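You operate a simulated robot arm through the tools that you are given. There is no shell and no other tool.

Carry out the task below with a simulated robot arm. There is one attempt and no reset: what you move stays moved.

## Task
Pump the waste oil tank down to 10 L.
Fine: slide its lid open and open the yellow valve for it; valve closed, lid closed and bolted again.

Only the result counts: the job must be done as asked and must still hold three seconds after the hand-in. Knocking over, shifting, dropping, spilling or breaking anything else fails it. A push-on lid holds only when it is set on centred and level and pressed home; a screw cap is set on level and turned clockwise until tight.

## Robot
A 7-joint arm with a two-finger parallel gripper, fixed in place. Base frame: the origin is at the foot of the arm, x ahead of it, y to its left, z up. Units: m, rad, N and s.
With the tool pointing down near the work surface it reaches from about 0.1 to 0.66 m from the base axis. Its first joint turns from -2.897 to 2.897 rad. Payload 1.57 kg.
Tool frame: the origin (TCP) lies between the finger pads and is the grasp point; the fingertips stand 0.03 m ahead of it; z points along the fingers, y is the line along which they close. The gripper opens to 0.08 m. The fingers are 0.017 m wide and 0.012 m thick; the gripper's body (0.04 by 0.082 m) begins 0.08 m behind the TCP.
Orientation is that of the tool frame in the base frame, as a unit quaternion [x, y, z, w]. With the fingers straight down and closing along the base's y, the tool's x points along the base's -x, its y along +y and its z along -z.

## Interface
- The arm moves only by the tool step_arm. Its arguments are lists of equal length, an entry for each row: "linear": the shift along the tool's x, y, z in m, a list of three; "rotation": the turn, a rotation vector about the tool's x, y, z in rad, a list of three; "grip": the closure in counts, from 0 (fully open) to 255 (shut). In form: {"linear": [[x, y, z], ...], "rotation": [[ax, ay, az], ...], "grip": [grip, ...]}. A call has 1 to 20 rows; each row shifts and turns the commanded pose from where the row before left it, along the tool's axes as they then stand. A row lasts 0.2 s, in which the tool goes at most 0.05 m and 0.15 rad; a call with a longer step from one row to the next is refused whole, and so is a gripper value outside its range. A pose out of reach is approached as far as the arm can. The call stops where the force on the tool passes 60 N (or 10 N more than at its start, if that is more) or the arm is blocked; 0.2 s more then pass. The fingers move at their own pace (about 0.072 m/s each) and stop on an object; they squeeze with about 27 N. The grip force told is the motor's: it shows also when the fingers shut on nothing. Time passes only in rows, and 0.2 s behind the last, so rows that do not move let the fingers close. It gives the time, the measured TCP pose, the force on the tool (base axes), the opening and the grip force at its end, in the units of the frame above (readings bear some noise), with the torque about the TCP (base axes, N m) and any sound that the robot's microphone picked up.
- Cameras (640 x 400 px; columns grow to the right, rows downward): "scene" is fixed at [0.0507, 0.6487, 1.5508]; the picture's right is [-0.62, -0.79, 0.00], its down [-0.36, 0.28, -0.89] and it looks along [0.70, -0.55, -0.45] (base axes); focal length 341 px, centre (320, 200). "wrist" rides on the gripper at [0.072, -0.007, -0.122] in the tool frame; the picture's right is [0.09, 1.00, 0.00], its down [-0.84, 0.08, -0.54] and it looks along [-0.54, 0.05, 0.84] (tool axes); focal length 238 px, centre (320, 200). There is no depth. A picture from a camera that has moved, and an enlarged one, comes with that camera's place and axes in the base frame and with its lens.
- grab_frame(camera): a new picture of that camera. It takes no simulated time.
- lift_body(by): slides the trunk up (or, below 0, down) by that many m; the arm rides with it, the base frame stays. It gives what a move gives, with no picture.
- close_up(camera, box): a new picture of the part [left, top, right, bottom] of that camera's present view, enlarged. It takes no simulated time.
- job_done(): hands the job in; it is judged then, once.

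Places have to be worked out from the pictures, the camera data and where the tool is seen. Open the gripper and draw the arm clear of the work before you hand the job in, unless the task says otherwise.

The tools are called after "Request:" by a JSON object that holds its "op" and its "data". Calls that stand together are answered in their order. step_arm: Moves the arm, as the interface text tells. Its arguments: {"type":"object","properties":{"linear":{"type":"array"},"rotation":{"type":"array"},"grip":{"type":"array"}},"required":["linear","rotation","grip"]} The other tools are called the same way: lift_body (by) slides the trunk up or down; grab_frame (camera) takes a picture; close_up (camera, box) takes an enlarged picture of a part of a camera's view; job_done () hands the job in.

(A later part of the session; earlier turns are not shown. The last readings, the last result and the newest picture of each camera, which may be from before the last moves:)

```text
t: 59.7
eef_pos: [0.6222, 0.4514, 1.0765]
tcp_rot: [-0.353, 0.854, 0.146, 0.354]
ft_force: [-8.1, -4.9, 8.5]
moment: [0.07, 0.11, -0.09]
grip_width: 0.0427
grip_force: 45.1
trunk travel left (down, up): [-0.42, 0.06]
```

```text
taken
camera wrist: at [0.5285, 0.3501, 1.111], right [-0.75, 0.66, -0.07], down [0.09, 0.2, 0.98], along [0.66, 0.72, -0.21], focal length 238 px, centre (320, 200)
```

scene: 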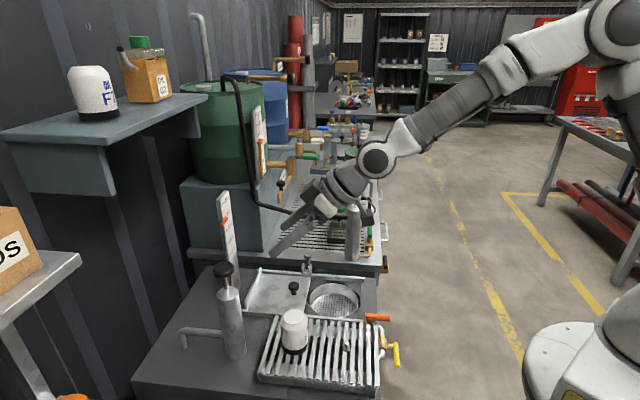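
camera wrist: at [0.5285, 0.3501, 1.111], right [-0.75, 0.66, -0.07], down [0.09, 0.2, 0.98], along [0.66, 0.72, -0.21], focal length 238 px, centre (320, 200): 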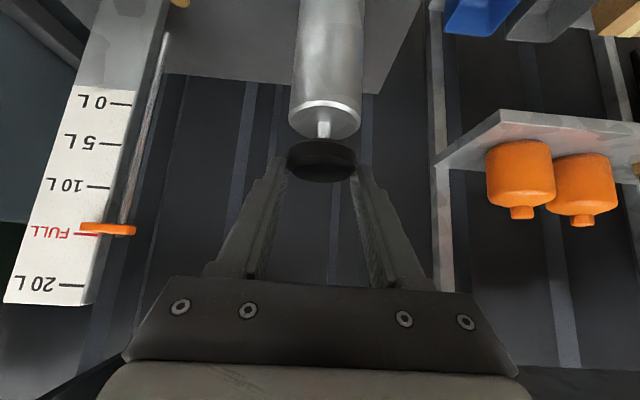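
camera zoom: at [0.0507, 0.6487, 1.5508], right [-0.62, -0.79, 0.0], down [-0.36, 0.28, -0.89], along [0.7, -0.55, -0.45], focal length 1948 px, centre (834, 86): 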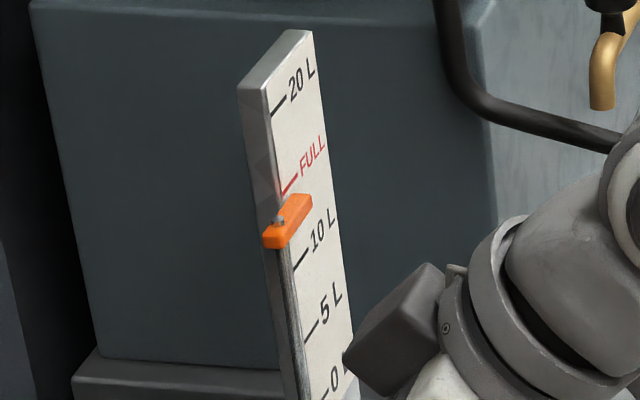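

The pointer dropped by roughly 0.8 L with that down-stroke, so the pump works. Now I'll pull up for the return stroke.

Request:
{"op": "step_arm", "data": {"linear": [[-0.0071, 0, -0.0071], [-0.0071, 0, -0.0071], [-0.0071, 0, -0.0071], [-0.0071, 0, -0.0071], [0, 0, 0]], "rotation": [[0, 0, 0], [0, 0, 0], [0, 0, 0], [0, 0, 0], [0, 0, 0]], "grip": [255, 255, 255, 255, 255]}}

Request:
{"op": "grab_frame", "data": {"camera": "wrist"}}

Request:
{"op": "close_up", "data": {"camera": "scene", "box": [200, 185, 260, 255]}}

```text
t: 60.9
eef_pos: [0.6214, 0.4521, 1.114]
tcp_rot: [-0.353, 0.854, 0.146, 0.353]
ft_force: [-1.6, 0.0, 1.2]
moment: [0.27, -0.3, -0.06]
grip_width: 0.0424
grip_force: 44.6
trunk travel left (down, up): [-0.42, 0.06]
```

```text
taken
camera wrist: at [0.5287, 0.3504, 1.1494], right [-0.75, 0.66, -0.06], down [0.1, 0.2, 0.97], along [0.65, 0.72, -0.22], focal length 238 px, centre (320, 200)
```

wrist: 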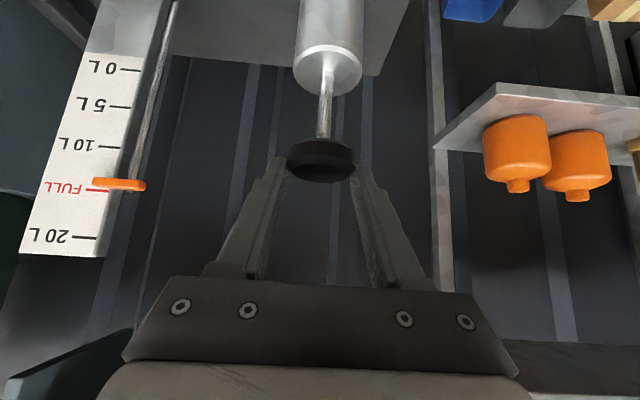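

```text
5.71 times, centred on (230, 220) of scene
camera zoom: at [0.0507, 0.6487, 1.5508], right [-0.62, -0.79, 0.0], down [-0.36, 0.28, -0.89], along [0.7, -0.55, -0.45], focal length 1948 px, centre (834, 86)
```

zoom: 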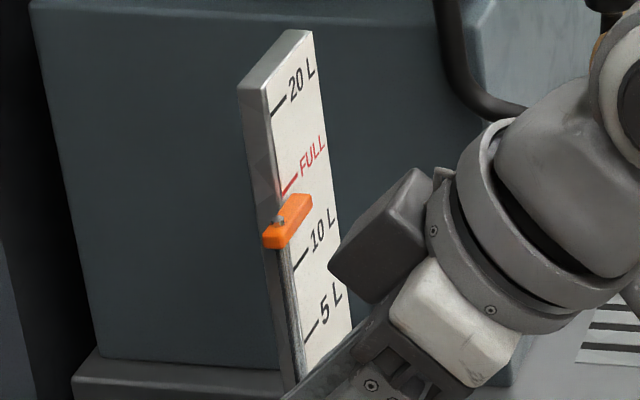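

The up-stroke returns freely and doesn't change the level. I'll run one full down-and-up cycle and measure the change.

Request:
{"op": "step_arm", "data": {"linear": [[0.0071, 0, 0.0071], [0.0071, 0, 0.0071], [0.0071, 0, 0.0071], [0.0071, 0, 0.0071], [0, 0, 0], [-0.0071, 0, -0.0071], [-0.0071, 0, -0.0071], [-0.0071, 0, -0.0071], [-0.0071, 0, -0.0071], [0, 0, 0]], "rotation": [[0, 0, 0], [0, 0, 0], [0, 0, 0], [0, 0, 0], [0, 0, 0], [0, 0, 0], [0, 0, 0], [0, 0, 0], [0, 0, 0], [0, 0, 0]], "grip": [255, 255, 255, 255, 255, 255, 255, 255, 255, 255]}}

Request:
{"op": "grab_frame", "data": {"camera": "wrist"}}

Request:
{"op": "close_up", "data": {"camera": "scene", "box": [200, 185, 260, 255]}}

```text
t: 63.1
eef_pos: [0.6225, 0.4528, 1.1135]
tcp_rot: [-0.353, 0.854, 0.146, 0.353]
ft_force: [-3.2, -0.7, 1.9]
moment: [-0.16, -0.21, -0.24]
grip_width: 0.0424
grip_force: 44.9
trunk travel left (down, up): [-0.42, 0.06]
```

```text
taken
camera wrist: at [0.5288, 0.3503, 1.1491], right [-0.75, 0.66, -0.06], down [0.1, 0.2, 0.97], along [0.65, 0.72, -0.22], focal length 238 px, centre (320, 200)
```

wrist: 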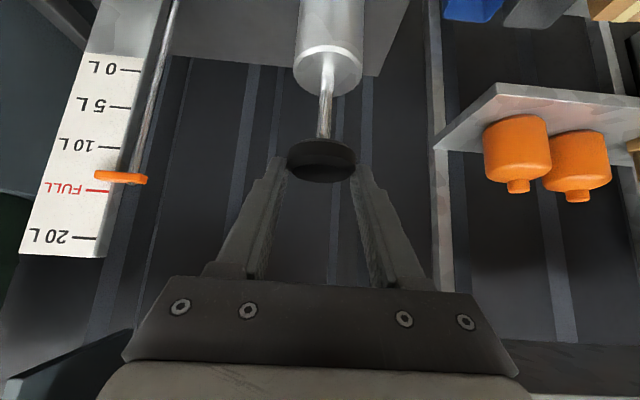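

```text
5.71 times, centred on (230, 220) of scene
camera zoom: at [0.0507, 0.6487, 1.5508], right [-0.62, -0.79, 0.0], down [-0.36, 0.28, -0.89], along [0.7, -0.55, -0.45], focal length 1948 px, centre (834, 86)
```

zoom: 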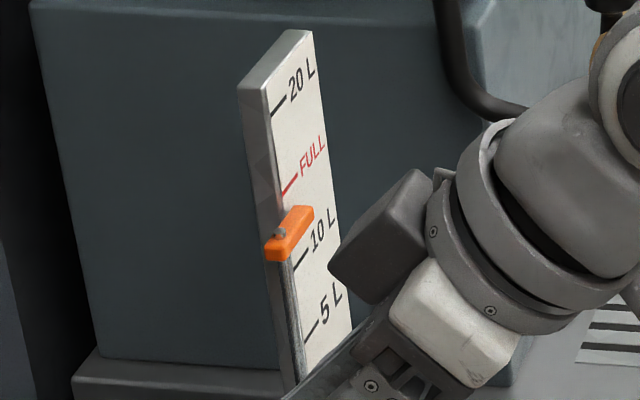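

Each 4 cm stroke drops the level about 0.8 L. I'll zoom in on the gauge from both cameras to calibrate the current reading.

Request:
{"op": "close_up", "data": {"camera": "scene", "box": [210, 200, 242, 240]}}

Request:
{"op": "close_up", "data": {"camera": "wrist", "box": [20, 40, 180, 260]}}

```text
10.00 times, centred on (226, 220) of scene
camera zoom: at [0.0507, 0.6487, 1.5508], right [-0.62, -0.79, 0.0], down [-0.36, 0.28, -0.89], along [0.7, -0.55, -0.45], focal length 3409 px, centre (1260, 0)
```

zoom: 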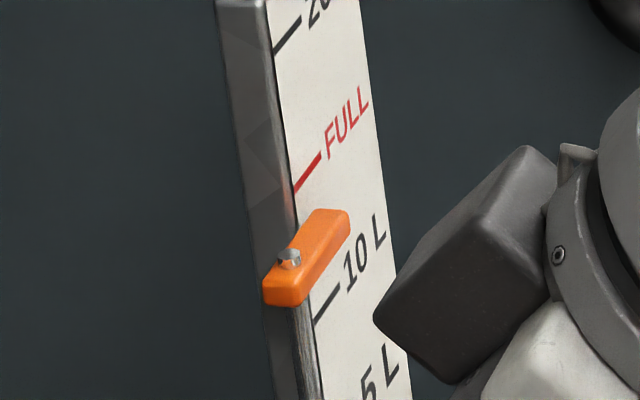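

```text
1.82 times, centred on (100, 150) of wrist
camera zoom: at [0.5288, 0.3503, 1.1491], right [-0.75, 0.66, -0.06], down [0.1, 0.2, 0.97], along [0.65, 0.72, -0.22], focal length 433 px, centre (720, 291)
```

zoom: 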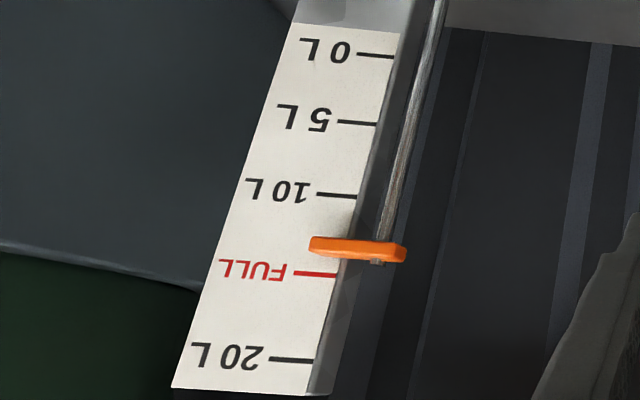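

From triangulation, the ticks are about 7.9 mm per litre, and the level is about 13.4 L after two strokes. I'll run two more full cycles.

Request:
{"op": "step_arm", "data": {"linear": [[0.0071, 0, 0.0071], [0.0071, 0, 0.0071], [0.0071, 0, 0.0071], [0.0071, 0, 0.0071], [0, 0, 0], [-0.0071, 0, -0.0071], [-0.0071, 0, -0.0071], [-0.0071, 0, -0.0071], [-0.0071, 0, -0.0071], [0, 0, 0], [0.0071, 0, 0.0071], [0.0071, 0, 0.0071], [0.0071, 0, 0.0071], [0.0071, 0, 0.0071], [0, 0, 0], [-0.0071, 0, -0.0071], [-0.0071, 0, -0.0071], [-0.0071, 0, -0.0071], [-0.0071, 0, -0.0071], [0, 0, 0]], "rotation": [[0, 0, 0], [0, 0, 0], [0, 0, 0], [0, 0, 0], [0, 0, 0], [0, 0, 0], [0, 0, 0], [0, 0, 0], [0, 0, 0], [0, 0, 0], [0, 0, 0], [0, 0, 0], [0, 0, 0], [0, 0, 0], [0, 0, 0], [0, 0, 0], [0, 0, 0], [0, 0, 0], [0, 0, 0], [0, 0, 0]], "grip": [255, 255, 255, 255, 255, 255, 255, 255, 255, 255, 255, 255, 255, 255, 255, 255, 255, 255, 255, 255]}}

Request:
{"op": "close_up", "data": {"camera": "wrist", "box": [20, 40, 180, 260]}}

Request:
{"op": "close_up", "data": {"camera": "scene", "box": [210, 200, 242, 240]}}

```text
t: 67.3
eef_pos: [0.6218, 0.4511, 1.113]
tcp_rot: [-0.354, 0.854, 0.146, 0.353]
ft_force: [1.4, 9.2, 1.3]
moment: [0.3, -0.01, 0.09]
grip_width: 0.0424
grip_force: 45.2
trunk travel left (down, up): [-0.42, 0.06]
```

```text
1.82 times, centred on (100, 150) of wrist
camera zoom: at [0.5288, 0.3503, 1.1491], right [-0.75, 0.66, -0.07], down [0.09, 0.2, 0.97], along [0.65, 0.72, -0.22], focal length 433 px, centre (720, 291)
```

zoom: 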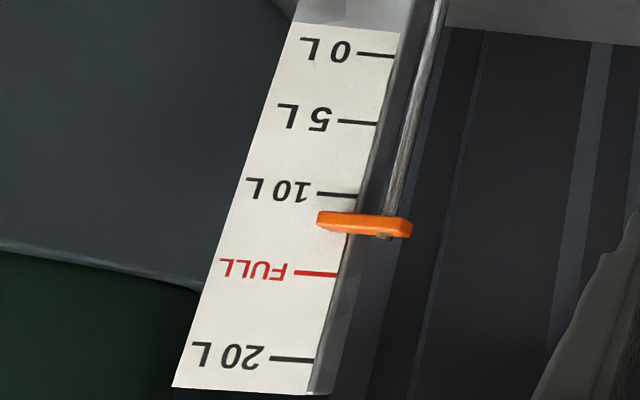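

```text
10.00 times, centred on (226, 220) of scene
camera zoom: at [0.0507, 0.6487, 1.5508], right [-0.62, -0.79, 0.0], down [-0.36, 0.28, -0.89], along [0.7, -0.55, -0.45], focal length 3409 px, centre (1260, 0)
```

zoom: 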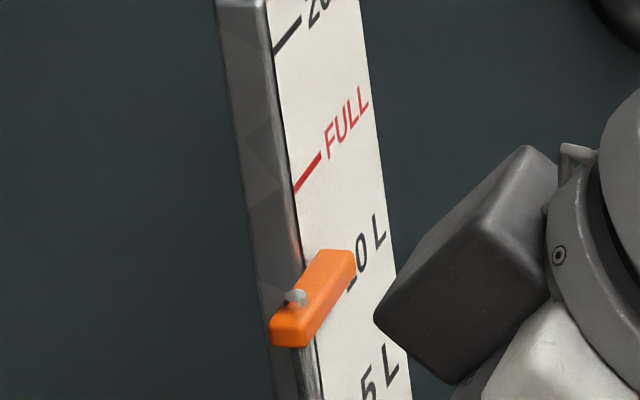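

The level is now about 12.0 L at roughly 0.76 L per stroke. I'll do two more cycles and then measure carefully.

Request:
{"op": "step_arm", "data": {"linear": [[0.0071, 0, 0.0071], [0.0071, 0, 0.0071], [0.0071, 0, 0.0071], [0.0071, 0, 0.0071], [0, 0, 0], [-0.0071, 0, -0.0071], [-0.0071, 0, -0.0071], [-0.0071, 0, -0.0071], [-0.0071, 0, -0.0071], [0, 0, 0], [0.0071, 0, 0.0071], [0.0071, 0, 0.0071], [0.0071, 0, 0.0071], [0.0071, 0, 0.0071], [0, 0, 0]], "rotation": [[0, 0, 0], [0, 0, 0], [0, 0, 0], [0, 0, 0], [0, 0, 0], [0, 0, 0], [0, 0, 0], [0, 0, 0], [0, 0, 0], [0, 0, 0], [0, 0, 0], [0, 0, 0], [0, 0, 0], [0, 0, 0], [0, 0, 0]], "grip": [255, 255, 255, 255, 255, 255, 255, 255, 255, 255, 255, 255, 255, 255, 255]}}

Request:
{"op": "close_up", "data": {"camera": "wrist", "box": [0, 70, 160, 310]}}

Request:
{"op": "close_up", "data": {"camera": "scene", "box": [210, 205, 242, 245]}}

```text
t: 70.5
eef_pos: [0.6223, 0.4512, 1.0752]
tcp_rot: [-0.354, 0.853, 0.147, 0.354]
ft_force: [2.5, 5.4, 9.6]
moment: [0.09, 0.22, -0.05]
grip_width: 0.0423
grip_force: 45.1
trunk travel left (down, up): [-0.42, 0.06]
```

```text
1.67 times, centred on (80, 190) of wrist
camera zoom: at [0.5285, 0.3501, 1.1105], right [-0.75, 0.66, -0.07], down [0.09, 0.2, 0.97], along [0.66, 0.72, -0.21], focal length 397 px, centre (720, 217)
```

zoom: 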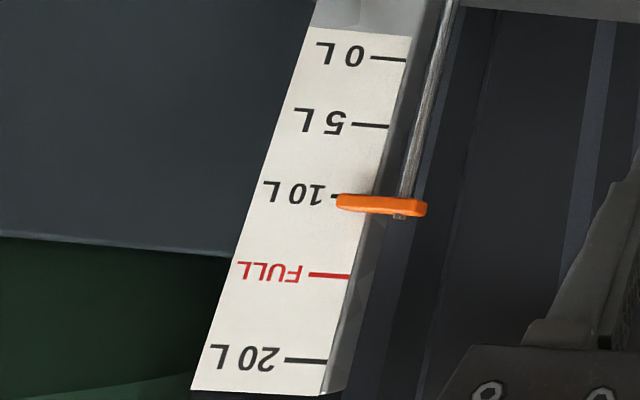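

```text
10.00 times, centred on (226, 225) of scene
camera zoom: at [0.0507, 0.6487, 1.5508], right [-0.62, -0.79, 0.0], down [-0.36, 0.28, -0.89], along [0.7, -0.55, -0.45], focal length 3409 px, centre (1260, -50)
```

zoom: 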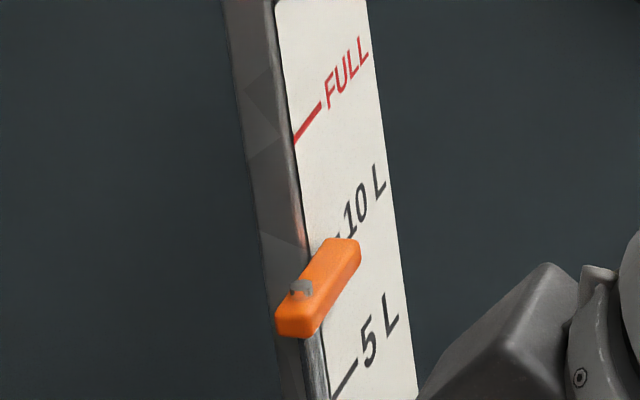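

The level looks like about 10.4–10.5 L once I allow for parallax. I'll go back up and do a small 12 mm down-stroke, then release and read the gauge with the camera level with the pointer.

Request:
{"op": "step_arm", "data": {"linear": [[-0.0071, 0, -0.0071], [-0.0071, 0, -0.0071], [-0.0071, 0, -0.0071], [-0.0071, 0, -0.0071], [0, 0, 0], [0.0042, 0, 0.0042], [0.0042, 0, 0.0042], [0, 0, 0]], "rotation": [[0, 0, 0], [0, 0, 0], [0, 0, 0], [0, 0, 0], [0, 0, 0], [0, 0, 0], [0, 0, 0], [0, 0, 0]], "grip": [255, 255, 255, 255, 255, 255, 255, 255]}}

Request:
{"op": "close_up", "data": {"camera": "wrist", "box": [0, 50, 160, 290]}}

Request:
{"op": "close_up", "data": {"camera": "scene", "box": [210, 205, 242, 245]}}

```text
t: 72.3
eef_pos: [0.6214, 0.4509, 1.1022]
tcp_rot: [-0.354, 0.854, 0.146, 0.352]
ft_force: [-2.8, 3.1, 2.7]
moment: [-0.16, 0.21, 0.06]
grip_width: 0.0426
grip_force: 44.3
trunk travel left (down, up): [-0.42, 0.06]
```

```text
1.67 times, centred on (80, 170) of wrist
camera zoom: at [0.5286, 0.3503, 1.1375], right [-0.75, 0.66, -0.06], down [0.1, 0.21, 0.97], along [0.65, 0.72, -0.22], focal length 397 px, centre (720, 250)
```

zoom: 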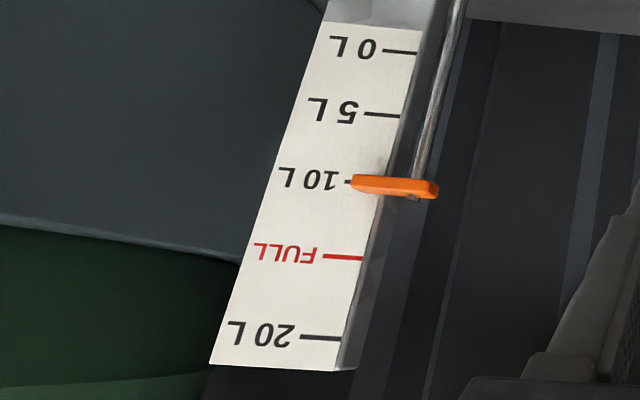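

```text
10.00 times, centred on (226, 225) of scene
camera zoom: at [0.0507, 0.6487, 1.5508], right [-0.62, -0.79, 0.0], down [-0.36, 0.28, -0.89], along [0.7, -0.55, -0.45], focal length 3409 px, centre (1260, -50)
```

zoom: 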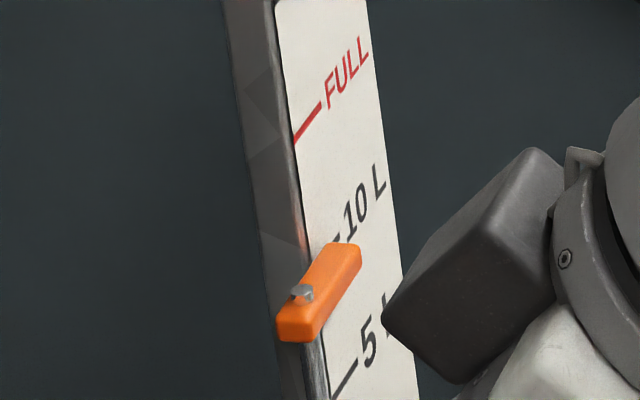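

The pointer is now about 10.2 L by this estimate. I'll release the knob, back away and lower the camera to pointer height to read without parallax.

Request:
{"op": "step_arm", "data": {"linear": [[0, 0, 0], [0, 0, 0], [0, 0, -0.045], [0, 0, -0.045], [0.0127, 0.034, -0.0127], [0.0127, 0.034, -0.0127], [0.0127, 0.034, -0.0127], [0.0127, 0.034, -0.0127], [0.0127, 0.034, -0.0127], [0.024, 0, 0.024], [0.024, 0, 0.024], [0.024, 0, 0.024], [0.024, 0, 0.024], [0, 0, 0]], "rotation": [[0, 0, 0], [0, 0, 0], [0, 0, 0], [0, 0, 0], [0, 0, 0], [0, 0, 0], [0, 0, 0], [0, 0, 0], [0, 0, 0], [0, 0, 0], [0, 0, 0], [0, 0, 0], [0, 0, 0], [0, 0, 0]], "grip": [120, 0, 0, 0, 0, 0, 0, 0, 0, 0, 0, 0, 0, 0]}}

Request:
{"op": "grab_frame", "data": {"camera": "wrist"}}

Request:
{"op": "close_up", "data": {"camera": "scene", "box": [190, 180, 310, 320]}}

```text
t: 75.3
eef_pos: [0.3934, 0.465, 1.0305]
tcp_rot: [-0.354, 0.854, 0.147, 0.353]
ft_force: [0.2, 0.0, -0.6]
moment: [-0.02, -0.02, 0.02]
grip_width: 0.0802
grip_force: 0.0
trunk travel left (down, up): [-0.42, 0.06]
```

```text
taken
camera wrist: at [0.3003, 0.3637, 1.0655], right [-0.75, 0.66, -0.06], down [0.09, 0.2, 0.97], along [0.65, 0.72, -0.21], focal length 238 px, centre (320, 200)
```

wrist: 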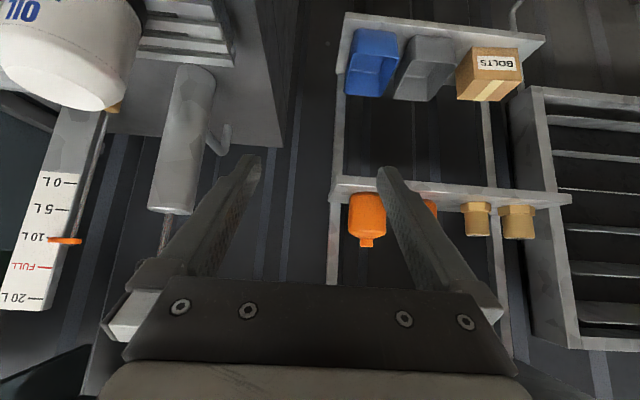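

```text
2.86 times, centred on (250, 250) of scene
camera zoom: at [0.0507, 0.6487, 1.5508], right [-0.62, -0.79, 0.0], down [-0.36, 0.28, -0.89], along [0.7, -0.55, -0.45], focal length 974 px, centre (520, 57)
```

zoom: 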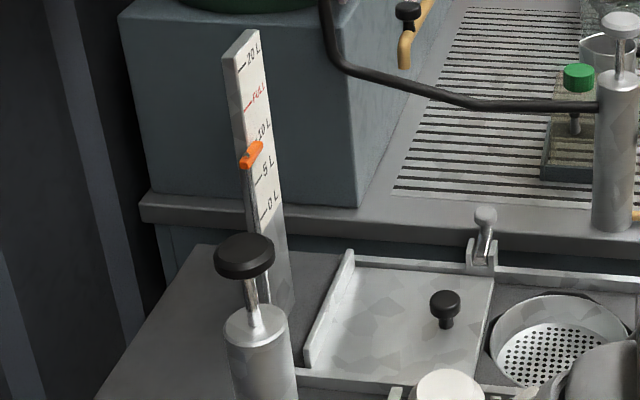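

Request:
{"op": "close_up", "data": {"camera": "wrist", "box": [0, 160, 120, 320]}}

Request:
{"op": "close_up", "data": {"camera": "wrist", "box": [25, 215, 95, 265]}}

```text
2.50 times, centred on (60, 240) of wrist
camera zoom: at [0.3003, 0.3637, 1.0655], right [-0.75, 0.66, -0.06], down [0.09, 0.2, 0.97], along [0.65, 0.72, -0.21], focal length 596 px, centre (970, 100)
```

zoom: 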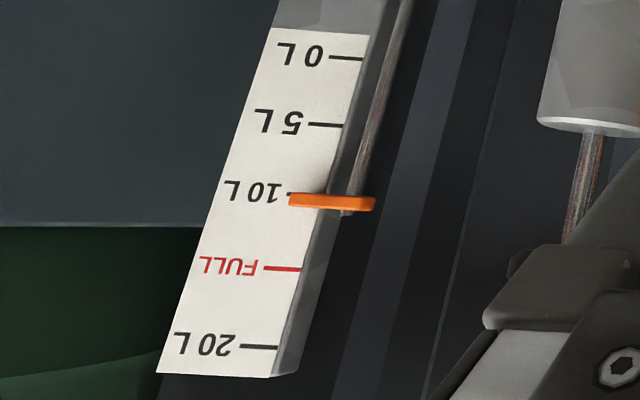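

```text
8.00 times, centred on (60, 240) of wrist
camera zoom: at [0.3003, 0.3637, 1.0655], right [-0.75, 0.66, -0.06], down [0.09, 0.2, 0.97], along [0.65, 0.72, -0.21], focal length 1907 px, centre (2400, -120)
```

zoom: 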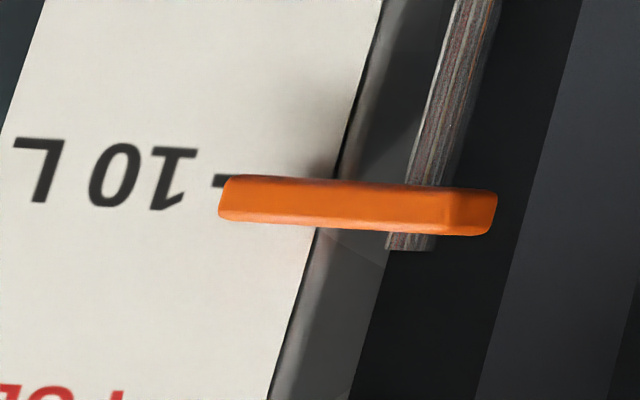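

At camera level the pointer centre sits 17 px above the 10 L tick, at about 46 px per litre, so the tank holds about 10.35 L. I'll retrace to the knob, regrip, and push down about 17 mm for another 0.33 L.

Request:
{"op": "step_arm", "data": {"linear": [[-0.024, 0, -0.024], [-0.024, 0, -0.024], [-0.024, 0, -0.024], [-0.024, 0, -0.024], [-0.0127, -0.034, 0.0127], [-0.0127, -0.034, 0.0127], [-0.0127, -0.034, 0.0127], [-0.0127, -0.034, 0.0127], [-0.0127, -0.034, 0.0127], [0, 0, 0.045], [0, 0, 0.045], [0, 0, 0], [0, 0, 0]], "rotation": [[0, 0, 0], [0, 0, 0], [0, 0, 0], [0, 0, 0], [0, 0, 0], [0, 0, 0], [0, 0, 0], [0, 0, 0], [0, 0, 0], [0, 0, 0], [0, 0, 0], [0, 0, 0], [0, 0, 0]], "grip": [0, 0, 0, 0, 0, 0, 0, 0, 0, 0, 0, 0, 0]}}

Request:
{"op": "close_up", "data": {"camera": "wrist", "box": [200, 60, 440, 240]}}

Request:
{"op": "close_up", "data": {"camera": "scene", "box": [210, 205, 242, 245]}}

```text
t: 78.1
eef_pos: [0.6201, 0.4531, 1.1012]
tcp_rot: [-0.354, 0.854, 0.147, 0.353]
ft_force: [-0.4, -0.5, 0.6]
moment: [-0.01, -0.01, -0.03]
grip_width: 0.0801
grip_force: 0.1
trunk travel left (down, up): [-0.42, 0.06]
```

```text
2.22 times, centred on (320, 150) of wrist
camera zoom: at [0.5273, 0.3518, 1.1372], right [-0.75, 0.66, -0.07], down [0.09, 0.2, 0.97], along [0.65, 0.72, -0.22], focal length 530 px, centre (320, 311)
```

zoom: 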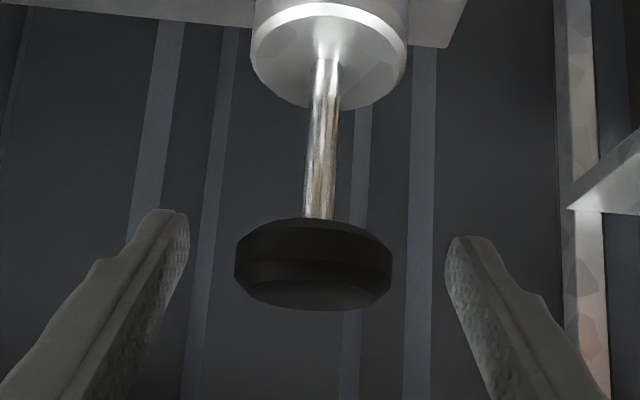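

```text
10.00 times, centred on (226, 225) of scene
camera zoom: at [0.0507, 0.6487, 1.5508], right [-0.62, -0.79, 0.0], down [-0.36, 0.28, -0.89], along [0.7, -0.55, -0.45], focal length 3409 px, centre (1260, -50)
```

zoom: 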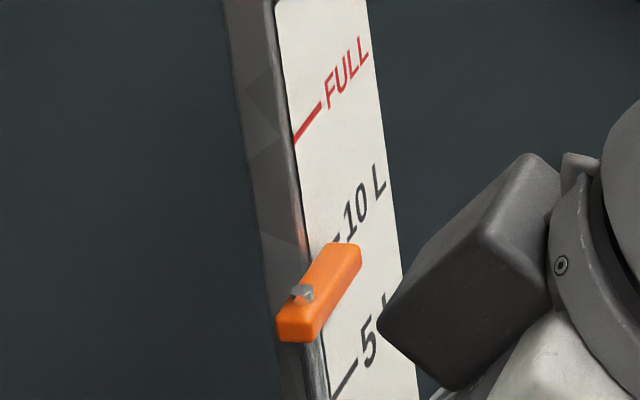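

The knob has sprung back to the top, and the pointer is unchanged. I'll grip it and push down about 17 mm.

Request:
{"op": "step_arm", "data": {"linear": [[0, -0.002, 0], [0, 0, 0], [0, 0, 0], [0, 0, 0], [0, 0, 0], [0.0042, 0, 0.0042], [0.0042, 0, 0.0042], [0.0036, 0, 0.0036], [0, 0, 0]], "rotation": [[0, 0, 0], [0, 0, 0], [0, 0, 0], [0, 0, 0], [0, 0, 0], [0, 0, 0], [0, 0, 0], [0, 0, 0], [0, 0, 0]], "grip": [0, 120, 255, 255, 255, 255, 255, 255, 255]}}

Request:
{"op": "close_up", "data": {"camera": "wrist", "box": [0, 60, 160, 300]}}

Request:
{"op": "close_up", "data": {"camera": "scene", "box": [210, 205, 242, 245]}}

```text
t: 80.1
eef_pos: [0.6211, 0.4524, 1.0846]
tcp_rot: [-0.354, 0.853, 0.147, 0.353]
ft_force: [-4.7, 8.6, 3.9]
moment: [0.15, 0.07, 0.1]
grip_width: 0.0427
grip_force: 45.0
trunk travel left (down, up): [-0.42, 0.06]
```

```text
1.67 times, centred on (80, 180) of wrist
camera zoom: at [0.5292, 0.3505, 1.1203], right [-0.75, 0.66, -0.07], down [0.09, 0.2, 0.97], along [0.65, 0.73, -0.21], focal length 397 px, centre (720, 233)
```

zoom: 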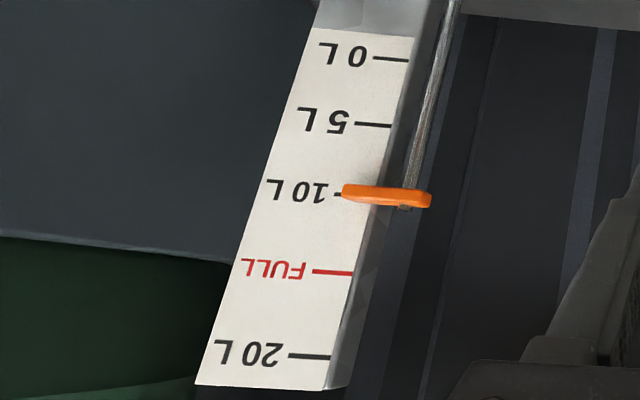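

```text
10.00 times, centred on (226, 225) of scene
camera zoom: at [0.0507, 0.6487, 1.5508], right [-0.62, -0.79, 0.0], down [-0.36, 0.28, -0.89], along [0.7, -0.55, -0.45], focal length 3409 px, centre (1260, -50)
```

zoom: 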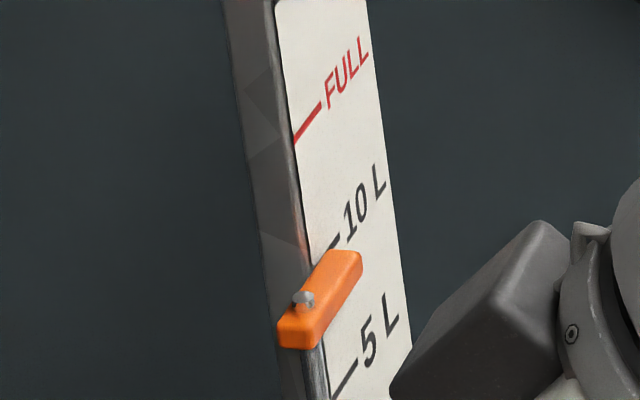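

The pointer moved about 0.27 L, to roughly 10.1 L. I'll release and take the level reading again.

Request:
{"op": "step_arm", "data": {"linear": [[0, 0, 0], [0, 0, 0], [0, 0, -0.045], [0, 0, -0.045], [0.0127, 0.034, -0.0127], [0.0127, 0.034, -0.0127], [0.0127, 0.034, -0.0127], [0.0127, 0.034, -0.0127], [0.0127, 0.034, -0.0127], [0.021, 0, 0.021], [0.021, 0, 0.021], [0.021, 0, 0.021], [0.021, 0, 0.021], [0, 0, 0]], "rotation": [[0, 0, 0], [0, 0, 0], [0, 0, 0], [0, 0, 0], [0, 0, 0], [0, 0, 0], [0, 0, 0], [0, 0, 0], [0, 0, 0], [0, 0, 0], [0, 0, 0], [0, 0, 0], [0, 0, 0], [0, 0, 0]], "grip": [120, 0, 0, 0, 0, 0, 0, 0, 0, 0, 0, 0, 0, 0]}}

Request:
{"op": "close_up", "data": {"camera": "wrist", "box": [0, 160, 120, 320]}}

Request:
{"op": "close_up", "data": {"camera": "wrist", "box": [25, 215, 95, 265]}}

Request:
{"op": "close_up", "data": {"camera": "scene", "box": [210, 205, 242, 245]}}

```text
t: 83.1
eef_pos: [0.3949, 0.4629, 1.0299]
tcp_rot: [-0.354, 0.854, 0.146, 0.353]
ft_force: [0.2, -0.3, -0.6]
moment: [0.0, -0.01, 0.0]
grip_width: 0.0801
grip_force: 0.0
trunk travel left (down, up): [-0.42, 0.06]
```

```text
2.50 times, centred on (60, 240) of wrist
camera zoom: at [0.3025, 0.3608, 1.0652], right [-0.75, 0.66, -0.06], down [0.09, 0.2, 0.97], along [0.65, 0.72, -0.21], focal length 596 px, centre (970, 100)
```

zoom: 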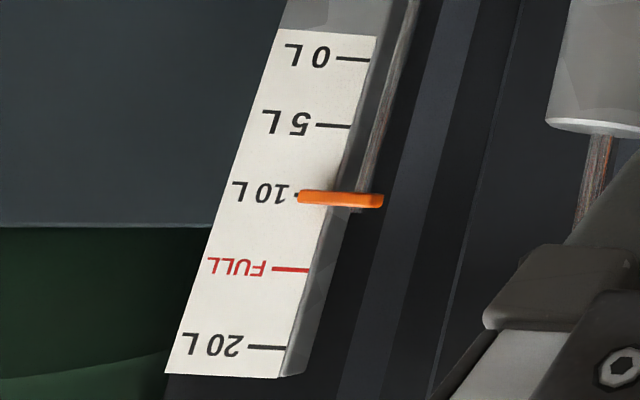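

```text
8.00 times, centred on (60, 240) of wrist
camera zoom: at [0.3025, 0.3608, 1.0652], right [-0.75, 0.66, -0.06], down [0.09, 0.2, 0.97], along [0.65, 0.72, -0.21], focal length 1907 px, centre (2400, -120)
```

zoom: 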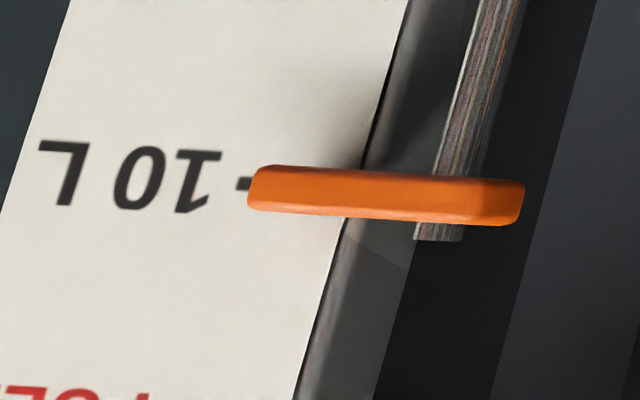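

```text
10.00 times, centred on (226, 225) of scene
camera zoom: at [0.0507, 0.6487, 1.5508], right [-0.62, -0.79, 0.0], down [-0.36, 0.28, -0.89], along [0.7, -0.55, -0.45], focal length 3409 px, centre (1260, -50)
```

zoom: 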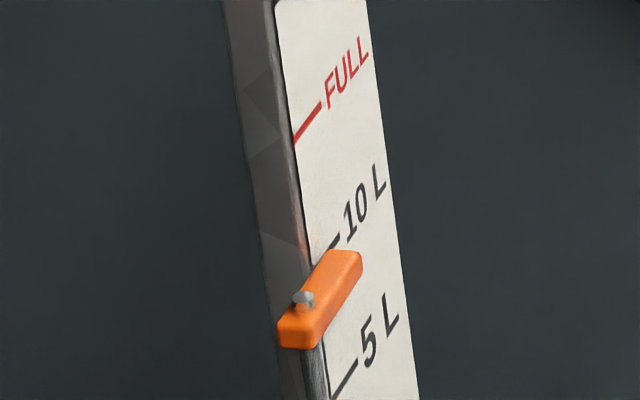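

The pointer centre is now on the 10 L tick (about 10.05 L), so pumping is done. I'll retrace to the front of the tank to close the yellow valve.

Request:
{"op": "step_arm", "data": {"linear": [[-0.0283, 0, -0.0283], [-0.0283, 0, -0.0283], [-0.0283, 0, -0.0283], [0.0254, -0.0329, -0.0254], [0.0254, -0.0329, -0.0254], [0.0254, -0.0329, -0.0254], [0.0254, -0.0329, -0.0254], [0.0254, -0.0329, -0.0254], [0.0254, -0.0329, -0.0254], [0.0254, -0.0329, -0.0254], [0.0254, -0.0329, -0.0254], [0.0254, -0.0329, -0.0254], [0.0254, -0.0329, -0.0254], [0.0254, -0.0329, -0.0254], [0.0254, -0.0329, -0.0254], [0.029, 0, 0.029], [0.029, 0, 0.029], [0.029, 0, 0.029], [0.029, 0, 0.029], [0, 0, 0]], "rotation": [[0, 0, 0], [0, 0, 0], [0, 0, 0], [0, 0, 0], [0, 0, 0], [0, 0, 0], [0, 0, 0], [0, 0, 0], [0, 0, 0], [0, 0, 0], [0, 0, 0], [0, 0, 0], [0, 0, 0], [0, 0, 0], [0, 0, 0], [0, 0, 0], [0, 0, 0], [0, 0, 0], [0, 0, 0], [0, 0, 0]], "grip": [0, 0, 0, 0, 0, 0, 0, 0, 0, 0, 0, 0, 0, 0, 0, 0, 0, 0, 0, 0]}}

Request:
{"op": "step_arm", "data": {"linear": [[0, 0, 0], [0, 0, 0], [0, 0, 0], [0, 0, 0], [0, 0, 0], [0, 0, 0], [0, 0, 0], [0, 0, 0], [0, 0, 0], [0, 0, 0], [0, 0, 0], [0, 0, 0], [0, 0, 0], [0, 0, 0], [0, 0, 0], [0, 0, 0], [0, 0, 0], [0, 0, 0], [0, 0, 0]], "rotation": [[0, -0.131, 0], [0, -0.131, 0], [0, -0.131, 0], [0, -0.131, 0], [0, -0.131, 0], [0, -0.131, 0], [0, 0, 0.13], [0, 0, 0.13], [0, 0, 0.13], [0, 0, 0.13], [0, 0, 0.13], [0, 0, 0.13], [0, 0, 0.13], [0, 0, 0.13], [0, 0, 0.13], [0, 0, 0.13], [0, 0, 0.13], [0, 0, 0.13], [0, 0, 0]], "grip": [0, 0, 0, 0, 0, 0, 0, 0, 0, 0, 0, 0, 0, 0, 0, 0, 0, 0, 0]}}

```text
t: 87.3
eef_pos: [0.38, -0.1232, 0.9905]
tcp_rot: [-0.354, 0.854, 0.146, 0.352]
ft_force: [0.7, 0.0, 0.4]
moment: [0.01, -0.03, -0.02]
grip_width: 0.0801
grip_force: 0.1
out of reach, approached as far as the arm can: row 10
trunk travel left (down, up): [-0.42, 0.06]
```

```text
t: 91.3
eef_pos: [0.381, -0.1204, 0.9915]
tcp_rot: [0.268, 0.655, 0.651, 0.274]
ft_force: [-0.1, 0.2, 0.0]
moment: [0.03, 0.02, -0.01]
grip_width: 0.08
grip_force: 0.0
trunk travel left (down, up): [-0.42, 0.06]
```

The orientation matches the earlier one. I'll lower the trunk to valve height.

Request:
{"op": "lift_body", "data": {"by": -0.387}}

Request:
{"op": "grab_frame", "data": {"camera": "wrist"}}

Request:
{"op": "close_up", "data": {"camera": "scene", "box": [340, 290, 500, 400]}}

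```text
t: 95.0
eef_pos: [0.3798, -0.1202, 0.6045]
tcp_rot: [0.268, 0.655, 0.651, 0.274]
ft_force: [-0.1, -0.2, 0.5]
moment: [0.0, 0.01, -0.02]
grip_width: 0.0802
grip_force: 0.0
trunk travel left (down, up): [-0.033, 0.447]
```

```text
taken
camera wrist: at [0.243, -0.1565, 0.5966], right [-0.07, 0.07, 0.99], down [0.21, -0.97, 0.09], along [0.98, 0.21, 0.05], focal length 238 px, centre (320, 200)
```

wrist: 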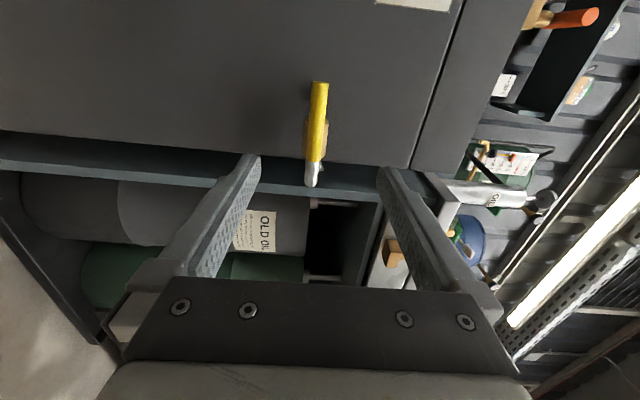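

```text
3.64 times, centred on (420, 345) of scene
camera zoom: at [0.0507, 0.6487, 1.5508], right [-0.62, -0.79, 0.0], down [-0.36, 0.28, -0.89], along [0.7, -0.55, -0.45], focal length 1240 px, centre (-44, -327)
```

zoom: 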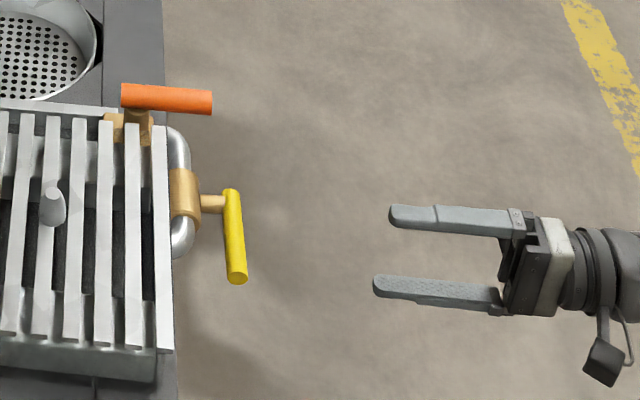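

The handle is aligned with the gripper. I'll advance along the tool axis and grip it.

Request:
{"op": "step_arm", "data": {"linear": [[0.005, 0, 0.04], [0, 0, 0.04], [0, 0, 0.04], [0, 0, 0.022], [0, 0, 0]], "rotation": [[0, 0, 0], [0, 0, 0], [0, 0, 0], [0, 0, 0], [0, 0, 0]], "grip": [0, 0, 0, 0, 0]}}

Request:
{"op": "grab_frame", "data": {"camera": "wrist"}}

```text
t: 96.2
eef_pos: [0.4758, -0.0157, 0.6021]
tcp_rot: [0.268, 0.656, 0.651, 0.274]
ft_force: [0.1, 0.5, -0.4]
moment: [0.01, -0.01, -0.02]
grip_width: 0.0802
grip_force: 0.1
trunk travel left (down, up): [-0.033, 0.447]
```

```text
taken
camera wrist: at [0.3385, -0.0514, 0.5952], right [-0.07, 0.07, 0.99], down [0.21, -0.97, 0.09], along [0.98, 0.21, 0.05], focal length 238 px, centre (320, 200)
```

wrist: 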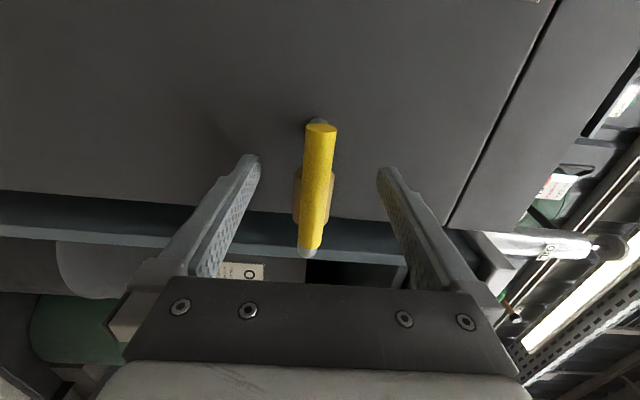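

Handle centred between the fingers. I'll close and begin turning back toward vertical.

Request:
{"op": "step_arm", "data": {"linear": [[0, 0, 0], [0, 0, 0], [0, 0, 0], [0, 0, 0], [0, 0, 0], [-0.0004, -0.0054, 0], [-0.0004, -0.0054, 0], [-0.0004, -0.0054, 0], [0, 0, 0]], "rotation": [[0, 0, 0], [0, 0, 0], [0, 0, 0], [0, 0, 0], [0, 0, 0], [0, 0, -0.13], [0, 0, -0.13], [0, 0, -0.13], [0, 0, 0]], "grip": [100, 180, 255, 255, 255, 255, 255, 255, 255]}}

Request:
{"op": "close_up", "data": {"camera": "scene", "box": [340, 290, 500, 400]}}

```text
t: 98.2
eef_pos: [0.4777, -0.0196, 0.585]
tcp_rot: [0.135, 0.697, 0.585, 0.393]
ft_force: [-17.6, 3.0, -20.9]
moment: [0.17, 0.59, 0.23]
grip_width: 0.0176
grip_force: 32.9
trunk travel left (down, up): [-0.033, 0.447]
```

```text
3.64 times, centred on (420, 345) of scene
camera zoom: at [0.0507, 0.6487, 1.5508], right [-0.62, -0.79, 0.0], down [-0.36, 0.28, -0.89], along [0.7, -0.55, -0.45], focal length 1240 px, centre (-44, -327)
```

zoom: 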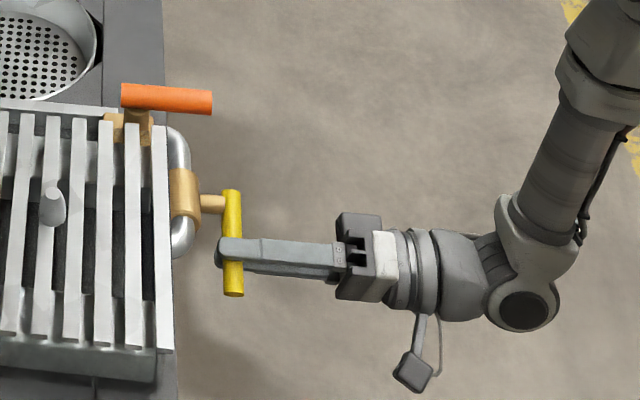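

It is turning back. I'll continue the arc with a slight outward correction for the radial load.

Request:
{"op": "step_arm", "data": {"linear": [[0.0008, -0.0056, 0], [0.0003, -0.0056, 0], [0, -0.0056, 0], [-0.0003, -0.0056, 0], [0, 0, 0]], "rotation": [[0, 0, -0.13], [0, 0, -0.13], [0, 0, -0.13], [0, 0, -0.13], [0, 0, 0]], "grip": [255, 255, 255, 255, 255]}}

Request:
{"op": "close_up", "data": {"camera": "scene", "box": [340, 290, 500, 400]}}

```text
t: 99.4
eef_pos: [0.4893, -0.0277, 0.5689]
tcp_rot: [-0.049, 0.707, 0.463, 0.532]
ft_force: [-9.1, -2.0, -14.4]
moment: [-0.37, 0.65, 0.45]
grip_width: 0.0174
grip_force: 32.7
trunk travel left (down, up): [-0.033, 0.447]
```

```text
3.64 times, centred on (420, 345) of scene
camera zoom: at [0.0507, 0.6487, 1.5508], right [-0.62, -0.79, 0.0], down [-0.36, 0.28, -0.89], along [0.7, -0.55, -0.45], focal length 1240 px, centre (-44, -327)
```

zoom: 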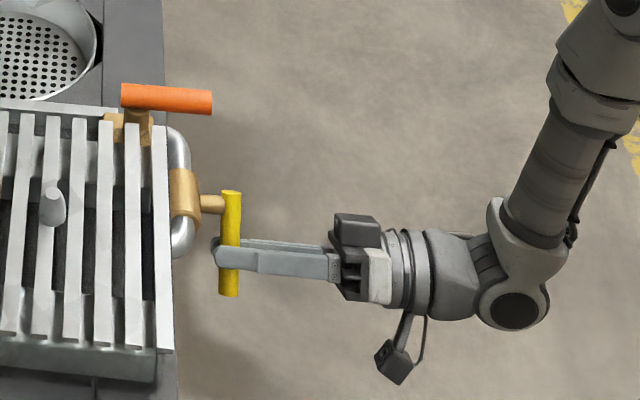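

About 0.65 rad remains. I'll continue to the closed position.

Request:
{"op": "step_arm", "data": {"linear": [[0.0003, -0.0057, 0], [0.0, -0.0057, 0], [-0.0003, -0.0057, 0], [-0.0003, -0.0057, 0], [-0.0003, -0.0057, 0], [0, 0, 0]], "rotation": [[0, 0, -0.13], [0, 0, -0.13], [0, 0, -0.13], [0, 0, -0.13], [0, 0, -0.13], [0, 0, 0]], "grip": [255, 255, 255, 255, 255, 255]}}

Request:
{"op": "close_up", "data": {"camera": "scene", "box": [340, 290, 500, 400]}}

```text
t: 100.8
eef_pos: [0.5065, -0.0451, 0.5602]
tcp_rot: [-0.271, 0.653, 0.27, 0.653]
ft_force: [6.1, 7.0, -5.5]
moment: [0.08, -0.14, 0.03]
grip_width: 0.0176
grip_force: 32.3
trunk travel left (down, up): [-0.033, 0.447]
```

```text
3.64 times, centred on (420, 345) of scene
camera zoom: at [0.0507, 0.6487, 1.5508], right [-0.62, -0.79, 0.0], down [-0.36, 0.28, -0.89], along [0.7, -0.55, -0.45], focal length 1240 px, centre (-44, -327)
```

zoom: 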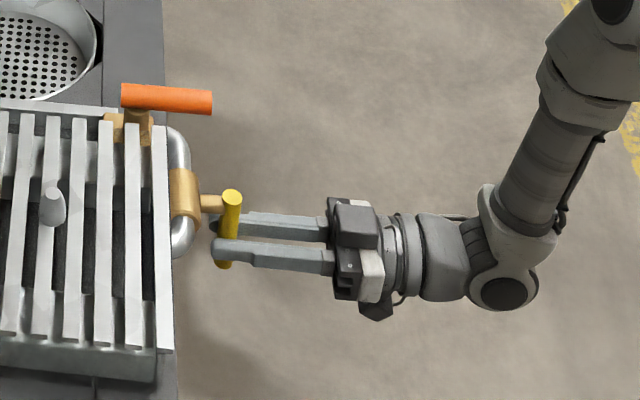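

The handle is back in its original pose. I'll give a small extra turn to make sure it rests against the closed stop.

Request:
{"op": "step_arm", "data": {"linear": [[0, -0.003, 0], [0, -0.002, 0], [0, 0, 0]], "rotation": [[0, 0, -0.05], [0, 0, -0.04], [0, 0, 0]], "grip": [255, 255, 255]}}

Request:
{"op": "close_up", "data": {"camera": "scene", "box": [340, 290, 500, 400]}}

```text
t: 101.6
eef_pos: [0.5069, -0.0464, 0.56]
tcp_rot: [-0.302, 0.639, 0.245, 0.663]
ft_force: [-31.5, 17.4, 6.7]
moment: [0.82, 0.12, 0.53]
grip_width: 0.0182
grip_force: 33.3
trunk travel left (down, up): [-0.033, 0.447]
```

```text
3.64 times, centred on (420, 345) of scene
camera zoom: at [0.0507, 0.6487, 1.5508], right [-0.62, -0.79, 0.0], down [-0.36, 0.28, -0.89], along [0.7, -0.55, -0.45], focal length 1240 px, centre (-44, -327)
```

zoom: 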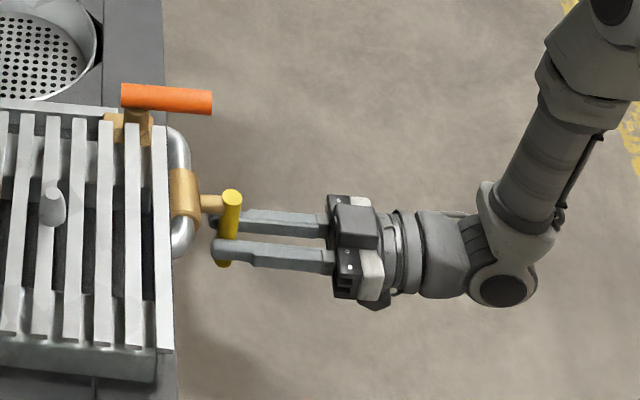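

It's at the closed stop, with a firm reaction. I'll relax, release and retreat.

Request:
{"op": "step_arm", "data": {"linear": [[0, 0.003, 0], [0, 0.001, 0], [0, 0, 0], [0, 0, 0], [0, 0, -0.03], [0, 0, -0.04], [0, 0, -0.04], [0, 0, -0.04], [0, 0, 0]], "rotation": [[0, 0, 0.05], [0, 0, 0.04], [0, 0, 0], [0, 0, 0], [0, 0, 0], [0, 0, 0], [0, 0, 0], [0, 0, 0], [0, 0, 0]], "grip": [255, 255, 100, 0, 0, 0, 0, 0, 0]}}

Request:
{"op": "grab_frame", "data": {"camera": "wrist"}}

Request:
{"op": "close_up", "data": {"camera": "scene", "box": [340, 290, 500, 400]}}

Request:
{"op": "close_up", "data": {"camera": "scene", "box": [210, 205, 242, 245]}}

```text
t: 103.6
eef_pos: [0.4004, -0.1522, 0.5608]
tcp_rot: [-0.272, 0.654, 0.271, 0.652]
ft_force: [-0.7, 0.1, -0.5]
moment: [-0.02, -0.02, 0.0]
grip_width: 0.0799
grip_force: 0.0
trunk travel left (down, up): [-0.033, 0.447]
```

```text
taken
camera wrist: at [0.3175, -0.243, 0.4879], right [-0.7, 0.7, -0.09], down [-0.44, -0.33, 0.84], along [0.56, 0.63, 0.54], focal length 238 px, centre (320, 200)
```

wrist: 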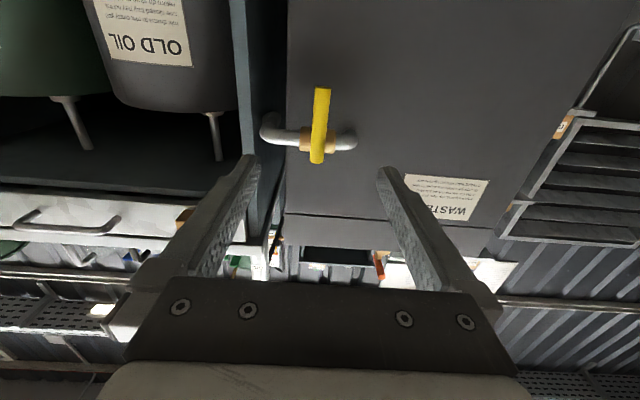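

```text
3.64 times, centred on (420, 345) of scene
camera zoom: at [0.0507, 0.6487, 1.5508], right [-0.62, -0.79, 0.0], down [-0.36, 0.28, -0.89], along [0.7, -0.55, -0.45], focal length 1240 px, centre (-44, -327)
```

zoom: 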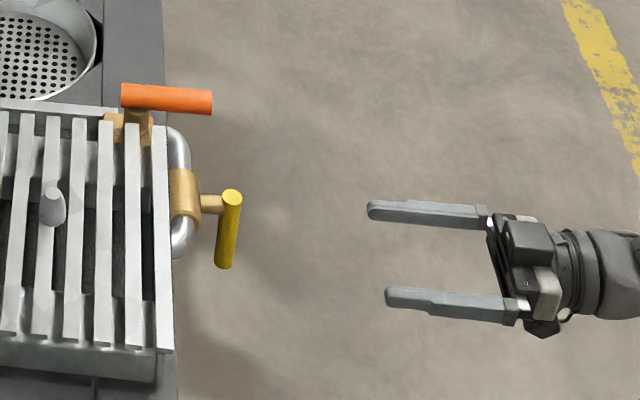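

```text
10.00 times, centred on (226, 225) of scene
camera zoom: at [0.0507, 0.6487, 1.5508], right [-0.62, -0.79, 0.0], down [-0.36, 0.28, -0.89], along [0.7, -0.55, -0.45], focal length 3409 px, centre (1260, -50)
```

zoom: 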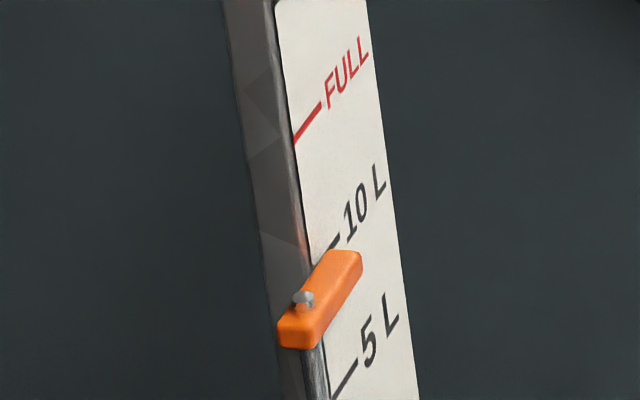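

The valve is closed as it was and the level is holding at 10 L. Now for the lid: I'll raise the trunk, restore the 25° tilt and return over the lid knob.

Request:
{"op": "lift_body", "data": {"by": 0.367}}

Request:
{"op": "step_arm", "data": {"linear": [[0, 0, 0], [0, 0, 0], [0, 0, 0], [0, 0, 0], [0, 0, 0], [0, 0, 0], [0, 0, 0], [0, 0, 0], [0, 0, 0]], "rotation": [[0, 0.141, 0], [0, 0.141, 0], [0, 0.141, 0], [0, 0.141, 0], [0, 0.141, 0], [0, 0.141, 0], [0, 0.141, 0], [0, 0.141, 0], [0, 0, 0]], "grip": [0, 0, 0, 0, 0, 0, 0, 0, 0]}}

```text
t: 107.2
eef_pos: [0.4002, -0.1525, 0.9269]
tcp_rot: [-0.27, 0.653, 0.27, 0.654]
ft_force: [0.0, 0.4, 0.0]
moment: [0.02, 0.0, 0.02]
grip_width: 0.08
grip_force: 0.0
trunk travel left (down, up): [-0.4, 0.08]
```

```text
t: 109.2
eef_pos: [0.3998, -0.1523, 0.9253]
tcp_rot: [-0.372, 0.902, 0.083, 0.201]
ft_force: [0.4, -0.3, 0.2]
moment: [0.0, 0.01, 0.0]
grip_width: 0.08
grip_force: 0.0
trunk travel left (down, up): [-0.4, 0.08]
```

I'll rise, then traverse over the tank to the point above the lid knob.

Request:
{"op": "step_arm", "data": {"linear": [[-0.0171, 0, -0.0362], [-0.0171, 0, -0.0362], [-0.0384, 0.0061, 0.0181], [-0.0384, 0.0061, 0.0181], [-0.0384, 0.0061, 0.0181], [-0.0384, 0.0061, 0.0181], [-0.0384, 0.0061, 0.0181], [-0.0384, 0.0061, 0.0181], [-0.0384, 0.0061, 0.0181], [-0.0384, 0.0061, 0.0181], [-0.0384, 0.0061, 0.0181], [-0.0384, 0.0061, 0.0181], [0, 0, 0]], "rotation": [[0, 0, 0], [0, 0, 0], [0, 0, 0], [0, 0, 0], [0, 0, 0], [0, 0, 0], [0, 0, 0], [0, 0, 0], [0, 0, 0], [0, 0, 0], [0, 0, 0], [0, 0, 0], [0, 0, 0]], "grip": [0, 0, 0, 0, 0, 0, 0, 0, 0, 0, 0, 0, 0]}}

Request:
{"op": "grab_frame", "data": {"camera": "wrist"}}

Request:
{"op": "close_up", "data": {"camera": "scene", "box": [210, 200, 410, 330]}}

```text
t: 112.0
eef_pos: [0.6585, 0.1899, 1.0062]
tcp_rot: [-0.374, 0.901, 0.084, 0.202]
ft_force: [-0.2, 0.0, -0.3]
moment: [0.01, 0.0, 0.01]
grip_width: 0.0804
grip_force: 0.1
trunk travel left (down, up): [-0.4, 0.08]
```

```text
taken
camera wrist: at [0.5794, 0.1027, 1.0858], right [-0.76, 0.65, -0.04], down [0.32, 0.43, 0.85], along [0.56, 0.63, -0.53], focal length 238 px, centre (320, 200)
```

wrist: 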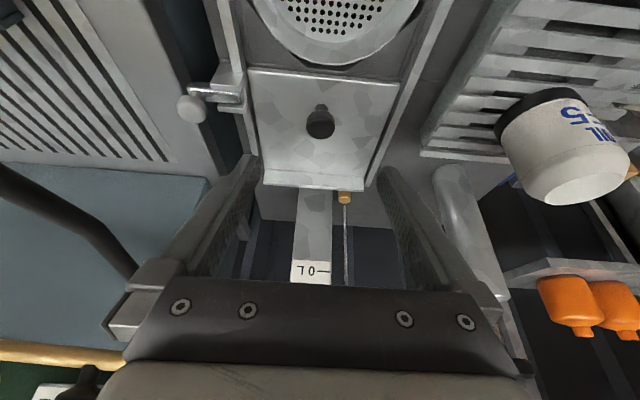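

```text
3.08 times, centred on (310, 265) of scene
camera zoom: at [0.0507, 0.6487, 1.5508], right [-0.62, -0.79, 0.0], down [-0.36, 0.28, -0.89], along [0.7, -0.55, -0.45], focal length 1049 px, centre (351, 0)
```

zoom: 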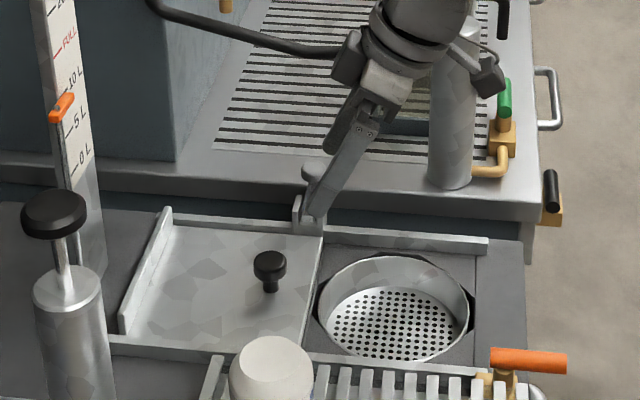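

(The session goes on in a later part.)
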